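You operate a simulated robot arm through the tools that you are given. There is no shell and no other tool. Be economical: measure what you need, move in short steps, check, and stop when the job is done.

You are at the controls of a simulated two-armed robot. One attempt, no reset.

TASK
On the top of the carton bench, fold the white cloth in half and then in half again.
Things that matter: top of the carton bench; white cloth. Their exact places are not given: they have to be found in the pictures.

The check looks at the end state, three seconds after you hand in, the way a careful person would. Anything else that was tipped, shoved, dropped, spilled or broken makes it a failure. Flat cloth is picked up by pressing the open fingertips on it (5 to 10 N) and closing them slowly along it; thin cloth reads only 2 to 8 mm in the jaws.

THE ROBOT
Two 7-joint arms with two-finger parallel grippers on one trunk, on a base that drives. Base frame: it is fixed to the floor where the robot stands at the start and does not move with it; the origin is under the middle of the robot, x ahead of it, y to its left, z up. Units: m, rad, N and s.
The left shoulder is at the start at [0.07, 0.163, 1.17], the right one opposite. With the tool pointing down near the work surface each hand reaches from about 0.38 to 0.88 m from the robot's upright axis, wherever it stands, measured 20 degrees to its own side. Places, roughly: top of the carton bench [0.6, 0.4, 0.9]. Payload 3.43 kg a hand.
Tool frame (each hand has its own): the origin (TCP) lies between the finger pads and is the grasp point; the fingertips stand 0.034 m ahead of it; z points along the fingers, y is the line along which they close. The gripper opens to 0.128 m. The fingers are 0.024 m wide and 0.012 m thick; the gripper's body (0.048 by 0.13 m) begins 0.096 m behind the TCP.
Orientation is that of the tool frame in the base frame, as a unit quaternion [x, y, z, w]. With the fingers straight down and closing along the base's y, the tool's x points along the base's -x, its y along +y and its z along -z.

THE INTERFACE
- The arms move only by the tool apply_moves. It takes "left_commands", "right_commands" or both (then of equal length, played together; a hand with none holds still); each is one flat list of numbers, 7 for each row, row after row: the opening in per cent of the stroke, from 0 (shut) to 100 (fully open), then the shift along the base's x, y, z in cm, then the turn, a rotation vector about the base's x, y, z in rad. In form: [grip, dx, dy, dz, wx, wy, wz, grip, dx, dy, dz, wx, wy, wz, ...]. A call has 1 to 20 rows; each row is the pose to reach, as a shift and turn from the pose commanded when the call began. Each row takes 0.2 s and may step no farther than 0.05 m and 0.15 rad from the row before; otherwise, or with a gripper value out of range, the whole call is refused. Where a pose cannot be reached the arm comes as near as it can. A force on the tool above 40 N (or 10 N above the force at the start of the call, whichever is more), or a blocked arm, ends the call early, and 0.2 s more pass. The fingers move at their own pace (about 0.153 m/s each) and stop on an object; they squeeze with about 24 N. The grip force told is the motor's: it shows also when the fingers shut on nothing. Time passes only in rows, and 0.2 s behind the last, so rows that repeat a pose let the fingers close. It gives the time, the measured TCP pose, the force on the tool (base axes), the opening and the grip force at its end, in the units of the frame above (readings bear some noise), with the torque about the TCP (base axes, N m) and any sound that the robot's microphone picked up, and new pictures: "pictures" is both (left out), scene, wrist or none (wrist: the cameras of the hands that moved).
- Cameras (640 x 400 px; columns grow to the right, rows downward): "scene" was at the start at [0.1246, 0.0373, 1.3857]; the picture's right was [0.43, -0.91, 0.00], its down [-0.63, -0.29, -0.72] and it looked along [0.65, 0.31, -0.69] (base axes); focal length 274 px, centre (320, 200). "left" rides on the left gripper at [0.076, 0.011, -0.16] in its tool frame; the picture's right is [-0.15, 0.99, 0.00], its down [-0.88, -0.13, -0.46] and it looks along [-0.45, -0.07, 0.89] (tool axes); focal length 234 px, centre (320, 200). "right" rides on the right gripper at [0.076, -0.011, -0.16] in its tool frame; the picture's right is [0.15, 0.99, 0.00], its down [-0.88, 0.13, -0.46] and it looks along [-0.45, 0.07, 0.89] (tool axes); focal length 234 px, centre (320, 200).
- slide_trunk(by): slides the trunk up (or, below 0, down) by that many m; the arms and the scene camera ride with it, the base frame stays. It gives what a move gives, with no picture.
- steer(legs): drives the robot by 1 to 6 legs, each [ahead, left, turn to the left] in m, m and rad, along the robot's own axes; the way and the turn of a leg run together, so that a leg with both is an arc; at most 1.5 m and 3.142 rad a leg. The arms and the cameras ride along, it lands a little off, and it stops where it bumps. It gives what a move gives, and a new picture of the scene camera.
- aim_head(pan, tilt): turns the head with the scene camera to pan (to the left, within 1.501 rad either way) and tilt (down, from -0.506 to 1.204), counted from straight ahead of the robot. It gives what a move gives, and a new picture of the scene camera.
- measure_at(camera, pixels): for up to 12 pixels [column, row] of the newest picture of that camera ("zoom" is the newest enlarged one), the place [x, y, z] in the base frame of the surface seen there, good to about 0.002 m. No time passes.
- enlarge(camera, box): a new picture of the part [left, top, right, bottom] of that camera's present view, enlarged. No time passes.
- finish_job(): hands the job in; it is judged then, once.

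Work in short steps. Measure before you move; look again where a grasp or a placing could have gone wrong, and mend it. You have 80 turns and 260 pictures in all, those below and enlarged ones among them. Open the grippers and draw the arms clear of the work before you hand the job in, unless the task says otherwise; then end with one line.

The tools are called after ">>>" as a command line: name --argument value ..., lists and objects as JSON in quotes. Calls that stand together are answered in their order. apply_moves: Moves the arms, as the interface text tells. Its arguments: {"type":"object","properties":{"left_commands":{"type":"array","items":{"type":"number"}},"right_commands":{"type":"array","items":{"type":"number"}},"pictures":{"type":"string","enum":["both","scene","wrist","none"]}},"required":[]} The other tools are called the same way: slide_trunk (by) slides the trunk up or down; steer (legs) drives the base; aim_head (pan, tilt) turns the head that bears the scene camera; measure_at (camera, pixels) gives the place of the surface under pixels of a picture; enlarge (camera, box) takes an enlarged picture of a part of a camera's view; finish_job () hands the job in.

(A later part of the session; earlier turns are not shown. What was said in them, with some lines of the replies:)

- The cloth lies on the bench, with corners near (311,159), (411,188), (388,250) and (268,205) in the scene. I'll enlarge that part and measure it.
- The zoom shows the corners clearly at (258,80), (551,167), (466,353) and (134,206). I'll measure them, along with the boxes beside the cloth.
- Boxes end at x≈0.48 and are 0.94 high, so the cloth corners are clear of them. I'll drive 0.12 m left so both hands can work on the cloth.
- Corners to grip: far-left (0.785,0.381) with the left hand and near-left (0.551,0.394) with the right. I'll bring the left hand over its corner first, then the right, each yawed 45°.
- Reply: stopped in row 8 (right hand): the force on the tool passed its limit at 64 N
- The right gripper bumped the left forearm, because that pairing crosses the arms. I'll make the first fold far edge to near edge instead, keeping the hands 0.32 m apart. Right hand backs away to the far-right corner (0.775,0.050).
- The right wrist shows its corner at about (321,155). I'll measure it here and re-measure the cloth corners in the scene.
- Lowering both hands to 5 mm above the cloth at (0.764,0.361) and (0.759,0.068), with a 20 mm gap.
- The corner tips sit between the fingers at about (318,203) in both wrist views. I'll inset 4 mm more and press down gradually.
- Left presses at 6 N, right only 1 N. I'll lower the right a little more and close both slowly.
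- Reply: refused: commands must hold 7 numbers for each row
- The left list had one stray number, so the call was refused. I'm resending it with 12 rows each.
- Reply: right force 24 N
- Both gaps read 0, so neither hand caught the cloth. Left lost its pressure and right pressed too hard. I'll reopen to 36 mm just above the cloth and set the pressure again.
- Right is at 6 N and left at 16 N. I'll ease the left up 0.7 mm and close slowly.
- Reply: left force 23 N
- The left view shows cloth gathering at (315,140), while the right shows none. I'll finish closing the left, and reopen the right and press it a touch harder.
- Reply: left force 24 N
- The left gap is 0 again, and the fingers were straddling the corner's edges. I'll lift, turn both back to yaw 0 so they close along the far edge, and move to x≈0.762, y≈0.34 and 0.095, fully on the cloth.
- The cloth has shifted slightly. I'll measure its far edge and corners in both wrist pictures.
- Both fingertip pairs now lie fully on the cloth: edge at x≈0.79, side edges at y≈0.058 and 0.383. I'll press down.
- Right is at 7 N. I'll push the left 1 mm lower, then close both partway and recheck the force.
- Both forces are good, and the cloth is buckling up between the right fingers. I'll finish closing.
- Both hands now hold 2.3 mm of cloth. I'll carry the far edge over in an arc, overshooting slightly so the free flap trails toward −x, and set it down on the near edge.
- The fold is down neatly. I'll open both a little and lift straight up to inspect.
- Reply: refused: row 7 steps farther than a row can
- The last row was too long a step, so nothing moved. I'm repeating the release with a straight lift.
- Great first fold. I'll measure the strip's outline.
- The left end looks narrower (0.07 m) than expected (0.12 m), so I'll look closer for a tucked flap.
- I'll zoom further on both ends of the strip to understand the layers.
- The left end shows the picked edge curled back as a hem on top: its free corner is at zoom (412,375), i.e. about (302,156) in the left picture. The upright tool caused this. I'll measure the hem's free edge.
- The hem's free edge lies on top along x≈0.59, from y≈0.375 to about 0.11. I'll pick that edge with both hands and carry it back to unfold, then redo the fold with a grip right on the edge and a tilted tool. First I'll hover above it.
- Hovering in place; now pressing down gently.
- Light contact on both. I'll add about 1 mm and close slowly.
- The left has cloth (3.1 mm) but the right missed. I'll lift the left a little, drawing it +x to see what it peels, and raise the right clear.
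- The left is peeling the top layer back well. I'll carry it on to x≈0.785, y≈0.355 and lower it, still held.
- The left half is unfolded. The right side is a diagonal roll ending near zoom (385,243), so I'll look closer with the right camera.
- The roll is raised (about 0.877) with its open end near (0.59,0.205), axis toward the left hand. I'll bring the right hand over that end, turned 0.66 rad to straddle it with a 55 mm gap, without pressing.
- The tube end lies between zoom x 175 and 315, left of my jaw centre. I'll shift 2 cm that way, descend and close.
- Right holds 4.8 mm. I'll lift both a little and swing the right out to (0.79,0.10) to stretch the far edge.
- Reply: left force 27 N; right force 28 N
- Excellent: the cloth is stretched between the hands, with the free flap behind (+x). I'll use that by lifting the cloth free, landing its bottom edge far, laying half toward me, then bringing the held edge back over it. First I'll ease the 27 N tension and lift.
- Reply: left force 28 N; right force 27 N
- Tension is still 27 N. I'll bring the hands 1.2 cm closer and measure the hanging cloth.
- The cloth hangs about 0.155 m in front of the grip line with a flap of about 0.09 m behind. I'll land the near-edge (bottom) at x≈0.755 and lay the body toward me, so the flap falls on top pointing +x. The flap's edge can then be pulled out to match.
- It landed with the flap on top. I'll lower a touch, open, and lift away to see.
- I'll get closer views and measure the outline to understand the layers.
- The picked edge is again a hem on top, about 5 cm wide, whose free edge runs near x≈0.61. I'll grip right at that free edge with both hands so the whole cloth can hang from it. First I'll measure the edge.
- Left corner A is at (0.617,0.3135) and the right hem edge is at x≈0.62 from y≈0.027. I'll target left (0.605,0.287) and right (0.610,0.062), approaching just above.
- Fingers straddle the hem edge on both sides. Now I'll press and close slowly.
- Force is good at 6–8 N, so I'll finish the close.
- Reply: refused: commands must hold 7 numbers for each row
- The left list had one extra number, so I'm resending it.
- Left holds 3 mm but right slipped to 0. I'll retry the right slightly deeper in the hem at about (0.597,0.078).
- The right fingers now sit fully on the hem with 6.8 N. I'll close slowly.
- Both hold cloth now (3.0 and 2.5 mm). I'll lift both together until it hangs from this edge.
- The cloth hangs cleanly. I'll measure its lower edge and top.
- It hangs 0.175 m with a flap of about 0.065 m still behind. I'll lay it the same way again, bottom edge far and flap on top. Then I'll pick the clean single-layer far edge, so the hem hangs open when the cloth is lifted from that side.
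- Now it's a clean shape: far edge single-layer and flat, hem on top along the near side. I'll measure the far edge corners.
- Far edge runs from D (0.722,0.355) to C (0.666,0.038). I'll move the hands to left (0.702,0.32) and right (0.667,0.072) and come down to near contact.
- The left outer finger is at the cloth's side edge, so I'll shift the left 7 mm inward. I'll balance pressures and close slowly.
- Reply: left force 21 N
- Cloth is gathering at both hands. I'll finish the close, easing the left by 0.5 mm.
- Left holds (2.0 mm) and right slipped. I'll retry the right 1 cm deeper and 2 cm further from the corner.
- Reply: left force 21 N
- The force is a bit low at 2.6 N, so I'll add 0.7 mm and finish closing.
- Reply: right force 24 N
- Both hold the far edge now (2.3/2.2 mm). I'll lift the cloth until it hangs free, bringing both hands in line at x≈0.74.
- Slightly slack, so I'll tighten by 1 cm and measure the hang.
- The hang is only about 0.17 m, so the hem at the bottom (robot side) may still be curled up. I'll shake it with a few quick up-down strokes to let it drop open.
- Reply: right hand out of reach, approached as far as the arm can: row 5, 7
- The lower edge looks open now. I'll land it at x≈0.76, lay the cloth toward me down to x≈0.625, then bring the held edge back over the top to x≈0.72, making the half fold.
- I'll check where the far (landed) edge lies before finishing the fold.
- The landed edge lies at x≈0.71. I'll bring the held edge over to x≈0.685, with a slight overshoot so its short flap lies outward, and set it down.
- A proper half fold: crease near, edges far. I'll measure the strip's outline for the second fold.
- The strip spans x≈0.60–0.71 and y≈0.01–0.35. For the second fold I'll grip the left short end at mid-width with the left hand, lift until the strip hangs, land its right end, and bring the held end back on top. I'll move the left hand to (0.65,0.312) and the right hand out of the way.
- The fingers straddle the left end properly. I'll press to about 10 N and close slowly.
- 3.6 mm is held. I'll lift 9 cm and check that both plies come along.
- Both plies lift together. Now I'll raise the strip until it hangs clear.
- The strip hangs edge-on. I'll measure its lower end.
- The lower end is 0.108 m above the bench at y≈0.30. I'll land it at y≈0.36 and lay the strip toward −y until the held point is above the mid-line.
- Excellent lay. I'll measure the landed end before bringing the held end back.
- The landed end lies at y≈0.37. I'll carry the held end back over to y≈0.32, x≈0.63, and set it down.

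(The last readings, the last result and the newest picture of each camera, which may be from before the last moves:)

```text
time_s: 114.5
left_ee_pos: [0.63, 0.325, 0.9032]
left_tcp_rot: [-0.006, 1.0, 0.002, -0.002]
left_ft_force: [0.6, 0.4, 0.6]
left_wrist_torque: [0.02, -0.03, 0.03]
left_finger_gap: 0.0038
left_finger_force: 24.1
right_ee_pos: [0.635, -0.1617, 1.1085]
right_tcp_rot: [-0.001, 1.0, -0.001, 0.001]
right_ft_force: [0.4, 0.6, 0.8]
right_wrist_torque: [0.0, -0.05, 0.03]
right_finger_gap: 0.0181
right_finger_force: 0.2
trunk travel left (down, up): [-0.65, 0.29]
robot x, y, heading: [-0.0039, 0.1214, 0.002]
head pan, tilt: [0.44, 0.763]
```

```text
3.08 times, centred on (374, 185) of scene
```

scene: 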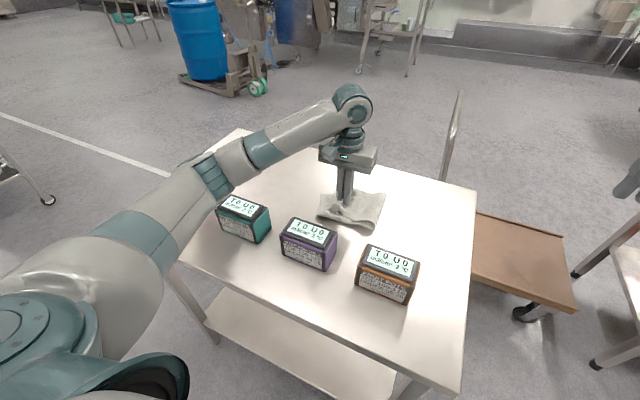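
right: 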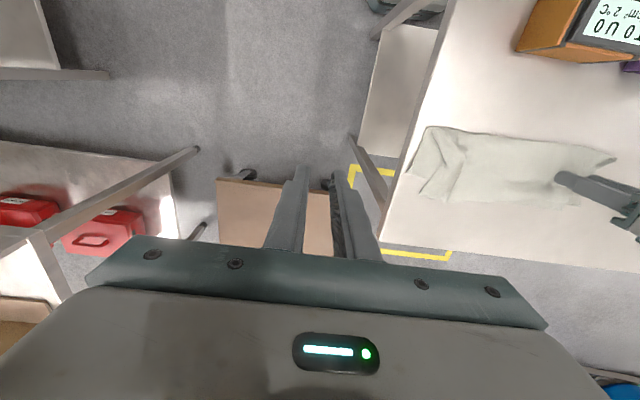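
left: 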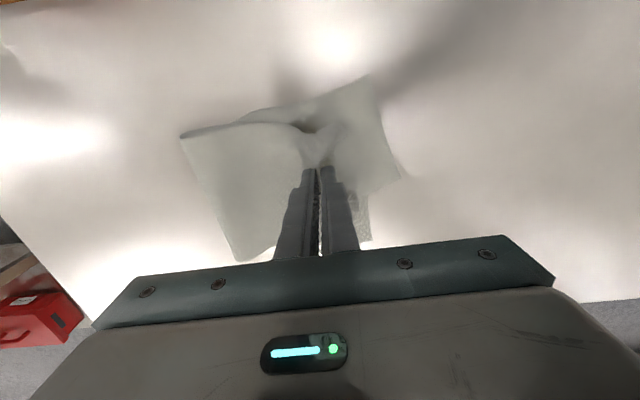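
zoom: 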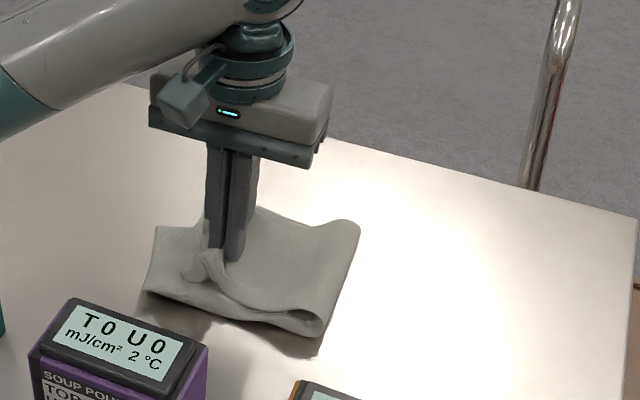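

It's folded over. I'll open gradually, low, to spread the gather, then lift away.

>>> apply_moves --left_commands '[3, 0, 0, -0.3, 0, 0, 0, 7, 0, 0, -0.3, 0, 0, 0, 12, 0, 0, -0.3, 0, 0, 0, 18, 0, 0, -0.3, 0, 0, 0, 25, 0, 0, -0.2, 0, 0, 0, 30, 0, 0, 0, 0, 0, 0, 30, 0, 0, 2, 0, 0, 0, 30, 0, 0, 6, 0, 0, 0, 30, 0, 1, 10, 0, 0, 0, 30, -2, 4, 13, 0, 0, 0, 30, -5, 7, 14, 0, 0, 0]'

>>> enlarge --camera "scene" --box '[290, 160, 418, 240]'

>>> enlarge --camera "left" --box '[100, 90, 420, 290]'

```text
time_s: 116.9
left_ee_pos: [0.5807, 0.3946, 1.0456]
left_tcp_rot: [-0.007, 1.0, 0.001, 0.0]
left_ft_force: [0.5, 0.3, -0.6]
left_wrist_torque: [-0.04, 0.0, 0.01]
left_finger_gap: 0.0382
left_finger_force: 0.1
right_ee_pos: [0.6329, -0.16, 1.1108]
right_tcp_rot: [0.001, 1.0, -0.002, 0.002]
right_ft_force: [-0.4, 1.1, 0.6]
right_wrist_torque: [-0.04, -0.02, 0.01]
right_finger_gap: 0.0181
right_finger_force: 0.0
trunk travel left (down, up): [-0.65, 0.29]
robot x, y, heading: [-0.003, 0.1191, -0.0]
head pan, tilt: [0.44, 0.763]
```

scene: 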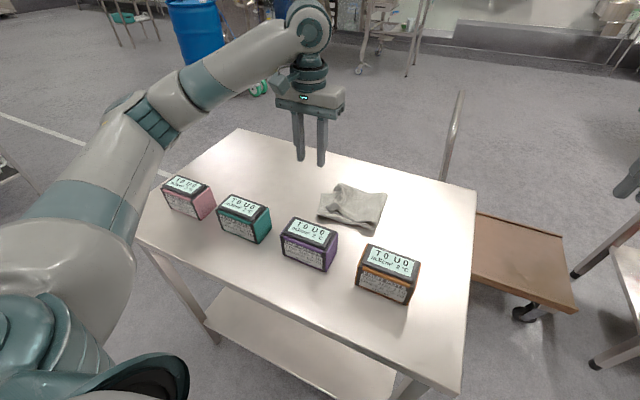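
left: 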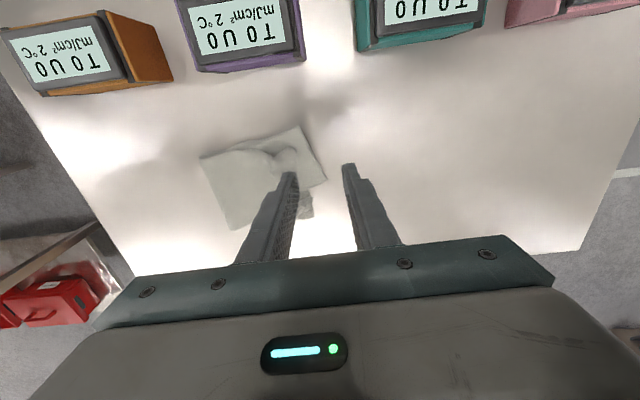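

```text
5.00 times, centred on (354, 200) of scene
```

zoom: 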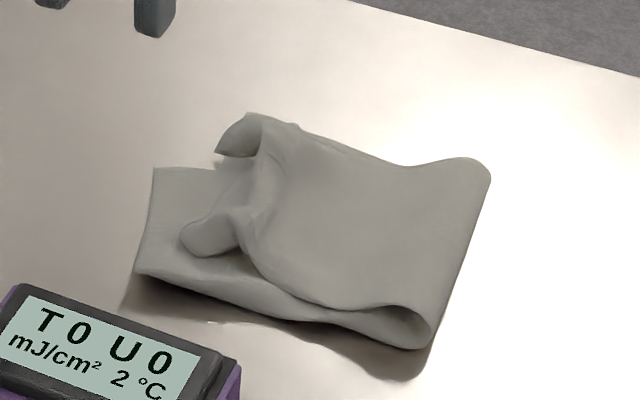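

```text
2.00 times, centred on (260, 190) of left
```

zoom: 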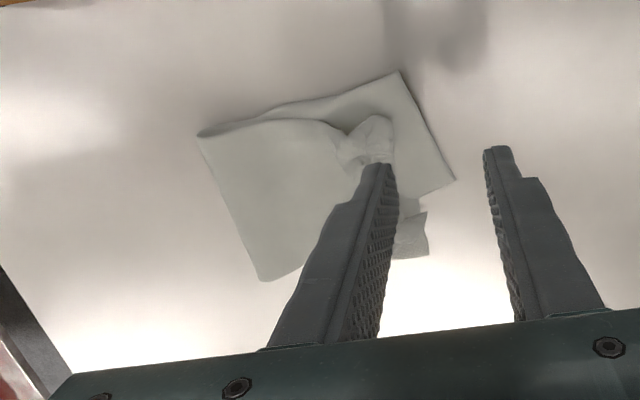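

Good quarter fold. One corner of the top end is bunched (zoom (205,235)) rather than lying over the bottom corner. I'll measure it so I can pull it out flat.

>>> measure_at --camera "scene" --pixels '[[330, 207], [334, 203], [341, 207], [320, 214], [321, 195], [338, 184], [350, 187], [387, 194], [374, 230], [350, 213], [344, 205]]'

>>> enlarge --camera "left" --box '[190, 110, 350, 210]'

```text
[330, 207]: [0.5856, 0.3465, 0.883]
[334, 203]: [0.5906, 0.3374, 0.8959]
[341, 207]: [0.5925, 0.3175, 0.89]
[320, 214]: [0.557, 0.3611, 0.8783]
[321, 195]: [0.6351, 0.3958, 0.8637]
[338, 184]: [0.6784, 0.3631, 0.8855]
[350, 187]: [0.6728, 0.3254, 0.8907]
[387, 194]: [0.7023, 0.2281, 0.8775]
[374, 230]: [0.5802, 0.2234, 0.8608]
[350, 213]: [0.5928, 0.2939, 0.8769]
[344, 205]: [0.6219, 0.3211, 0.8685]
```

```text
4.00 times, centred on (270, 160) of left
```

zoom: 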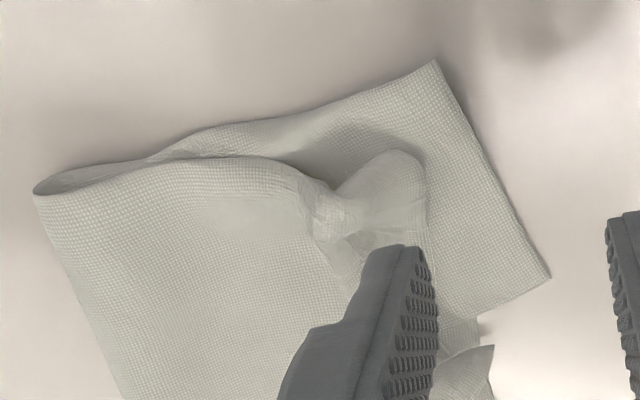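

The lobe is at about (0.588,0.342), up to z≈0.895. I'll straddle it from above without touching the lower layers, close, draw it toward (−x,+y) to the corner, and release.

>>> apply_moves --left_commands '[36, 0.4, -3, -2, 0, 0, 0, 36, 0.9, -5.4, -5, 0, 0, 0, 36, 0.9, -5.4, -9, 0, 0, 0, 36, 0.9, -5.4, -12, 0, 0, 0, 36, 0.9, -5.4, -13.9, 0, 0, 0, 28, 0.9, -5.4, -13.9, 0, 0, 0, 20, 0.9, -5.4, -13.9, 0, 0, 0, 12, 0.9, -5.4, -13.9, 0, 0, 0, 4, 0.9, -5.4, -13.9, 0, 0, 0, 0, 0.9, -5.4, -13.9, 0, 0, 0, 0, 0.9, -5.4, -13.9, 0, 0, 0]'

>>> enlarge --camera "scene" --box '[290, 160, 418, 240]'

```text
time_s: 119.3
left_ee_pos: [0.5906, 0.3398, 0.9035]
left_tcp_rot: [-0.006, 1.0, 0.001, -0.001]
left_ft_force: [0.6, -0.3, 1.8]
left_wrist_torque: [0.02, 0.0, -0.07]
left_finger_gap: 0.0036
left_finger_force: 24.8
right_ee_pos: [0.6341, -0.1615, 1.1098]
right_tcp_rot: [0.0, 1.0, -0.002, 0.001]
right_ft_force: [-0.6, 0.3, 0.1]
right_wrist_torque: [0.0, 0.01, 0.03]
right_finger_gap: 0.0179
right_finger_force: 0.0
trunk travel left (down, up): [-0.65, 0.29]
robot x, y, heading: [0.0016, 0.1176, 0.0]
head pan, tilt: [0.44, 0.763]
```

scene: 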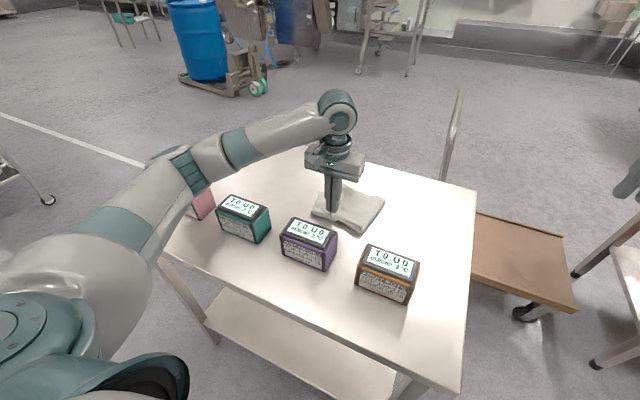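
left: 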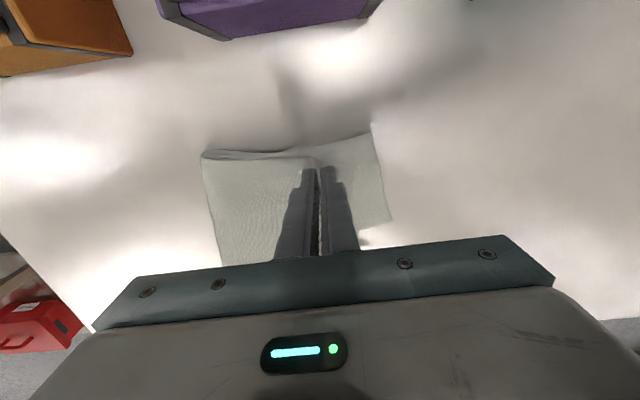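

```text
5.00 times, centred on (354, 200) of scene
```

zoom: 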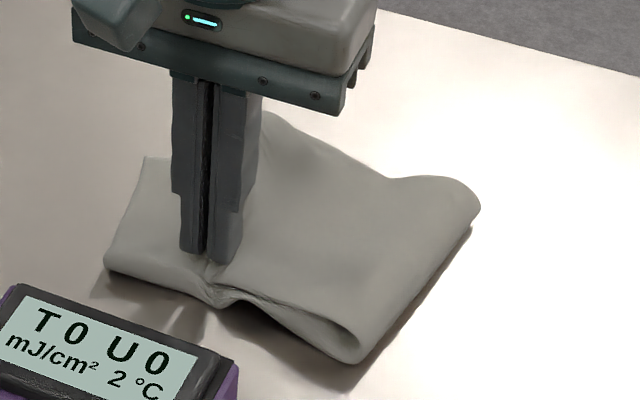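

The lobe is held. I'll lift 1.5 cm, draw it 2 cm toward me and 2.5 cm left, lower and release.

>>> apply_moves --left_commands '[0, 0, 0, 0.8, 0, 0, 0, 0, -0.5, 0.5, 1.5, 0, 0, 0, 0, -1.2, 1.5, 1.5, 0, 0, 0, 0, -2, 2.5, 1.2, 0, 0, 0, 0, -2, 2.6, 0.5, 0, 0, 0, 4, -2, 2.6, 0.3, 0, 0, 0, 8, -2, 2.6, 0.3, 0, 0, 0, 14, -2, 2.6, 0.3, 0, 0, 0, 14, -2, 2.6, 2, 0, 0, 0, 14, -2, 2.6, 6, 0, 0, 0, 14, -2, 3.6, 10, 0, 0, 0, 14, -4, 6.6, 13, 0, 0, 0, 14, -4, 10.6, 14, 0, 0, 0]'

>>> enlarge --camera "scene" --box '[290, 160, 418, 240]'

>>> enlarge --camera "left" --box '[100, 90, 340, 240]'

```text
time_s: 122.1
left_ee_pos: [0.5492, 0.4464, 1.0457]
left_tcp_rot: [-0.005, 1.0, 0.001, -0.002]
left_ft_force: [0.6, 0.0, -0.8]
left_wrist_torque: [0.0, 0.0, 0.01]
left_finger_gap: 0.0181
left_finger_force: 0.2
right_ee_pos: [0.6346, -0.1606, 1.11]
right_tcp_rot: [0.0, 1.0, -0.002, 0.001]
right_ft_force: [-0.2, 0.8, -0.3]
right_wrist_torque: [-0.02, 0.0, 0.01]
right_finger_gap: 0.0179
right_finger_force: 0.1
trunk travel left (down, up): [-0.65, 0.29]
robot x, y, heading: [-0.0006, 0.1196, -0.0]
head pan, tilt: [0.44, 0.763]
```

scene: 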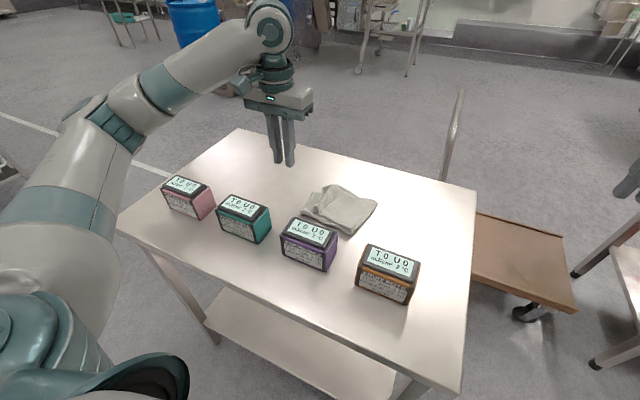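
left: 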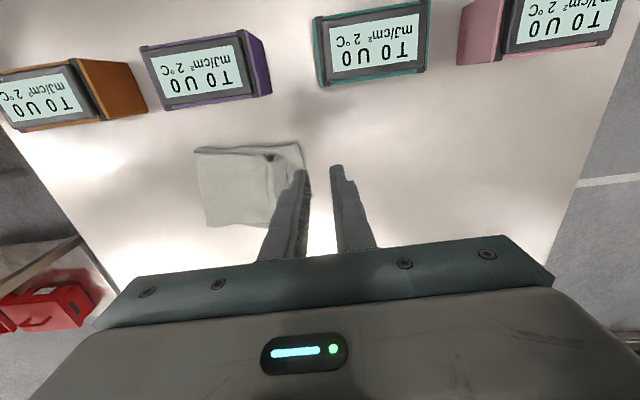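

```text
5.00 times, centred on (354, 200) of scene
```

zoom: 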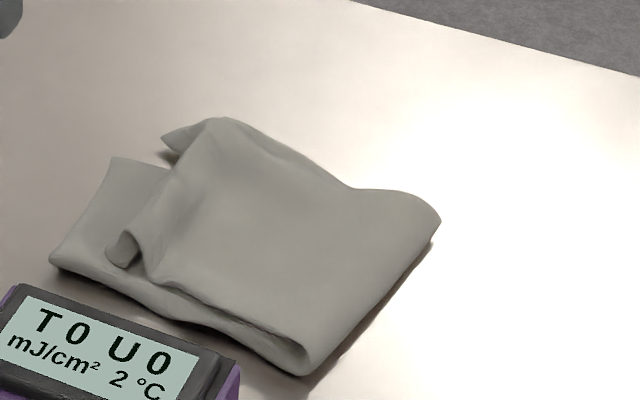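

```text
2.67 times, centred on (220, 165) of left
```

zoom: 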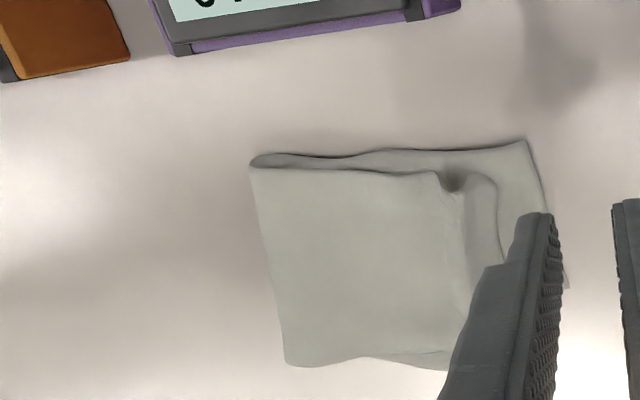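

It's now a neat stack: folded in half, then in half again, with the boxes untouched. I'll open the grippers, draw the arms clear, and take a last look.

>>> apply_moves --left_commands '[40, 0, 2, 3, 0, 0, 0, 60, 0, 5, 6, 0, 0, 0, 60, -2, 8, 9, 0, 0, 0, 60, -4, 11, 11, 0, 0, 0, 60, -4, 14, 12, 0, 0, 0, 60, -4, 14, 12, 0, 0, 0]' --right_commands '[40, 0, 0, 1, 0, 0, 0, 60, 0, 0, 2, 0, 0, 0, 60, 0, 0, 2, 0, 0, 0, 60, 0, 0, 2, 0, 0, 0, 60, 0, 0, 2, 0, 0, 0, 60, 0, 0, 2, 0, 0, 0]' --pictures "scene"

>>> enlarge --camera "scene" --box '[270, 150, 430, 250]'

>>> measure_at --camera "scene" --pixels '[[301, 211], [313, 193], [330, 187], [376, 203], [352, 233], [316, 208], [340, 208]]'

```text
time_s: 123.5
left_ee_pos: [0.51, 0.5846, 1.1646]
left_tcp_rot: [-0.006, 1.0, 0.002, -0.002]
left_ft_force: [0.1, -1.1, 1.0]
left_wrist_torque: [0.0, -0.05, -0.01]
left_finger_gap: 0.077
left_finger_force: 0.1
right_ee_pos: [0.6345, -0.162, 1.1307]
right_tcp_rot: [-0.001, 1.0, 0.0, 0.0]
right_ft_force: [-1.2, -0.7, 1.1]
right_wrist_torque: [0.0, -0.01, -0.03]
right_finger_gap: 0.0768
right_finger_force: 0.0
trunk travel left (down, up): [-0.65, 0.29]
robot x, y, heading: [-0.0011, 0.1173, -0.001]
head pan, tilt: [0.44, 0.763]
```

scene: 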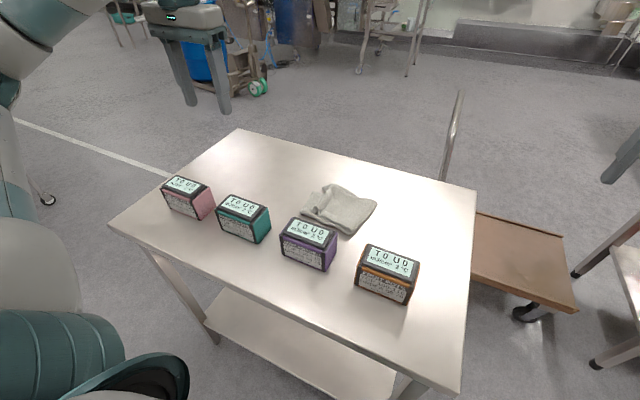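

```text
4.00 times, centred on (350, 200) of scene
```

zoom: 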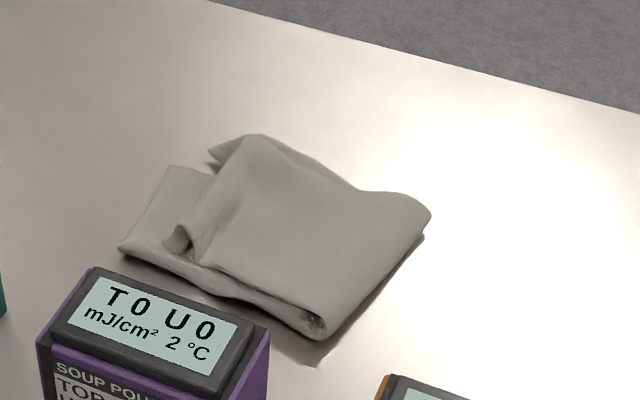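

```text
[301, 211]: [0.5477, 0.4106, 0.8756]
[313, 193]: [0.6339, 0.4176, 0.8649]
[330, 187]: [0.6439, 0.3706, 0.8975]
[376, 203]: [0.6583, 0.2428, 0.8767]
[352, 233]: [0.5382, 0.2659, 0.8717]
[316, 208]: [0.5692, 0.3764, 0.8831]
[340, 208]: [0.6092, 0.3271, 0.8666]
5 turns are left
```

The cloth lies as a four-layer stack of about 0.11 × 0.16 m on the bench, the boxes are undisturbed and both arms are clear. Handing in.

>>> finish_job

```text
The job is handed in.
```

I folded the white cloth in half and then in half again on the carton bench, and handed the job in. The stack is slightly uneven: the top end sits about 3 cm short of the bottom end, with one corner a little bunched. The boxes look undisturbed in the last picture, and both grippers are open and clear of the work.
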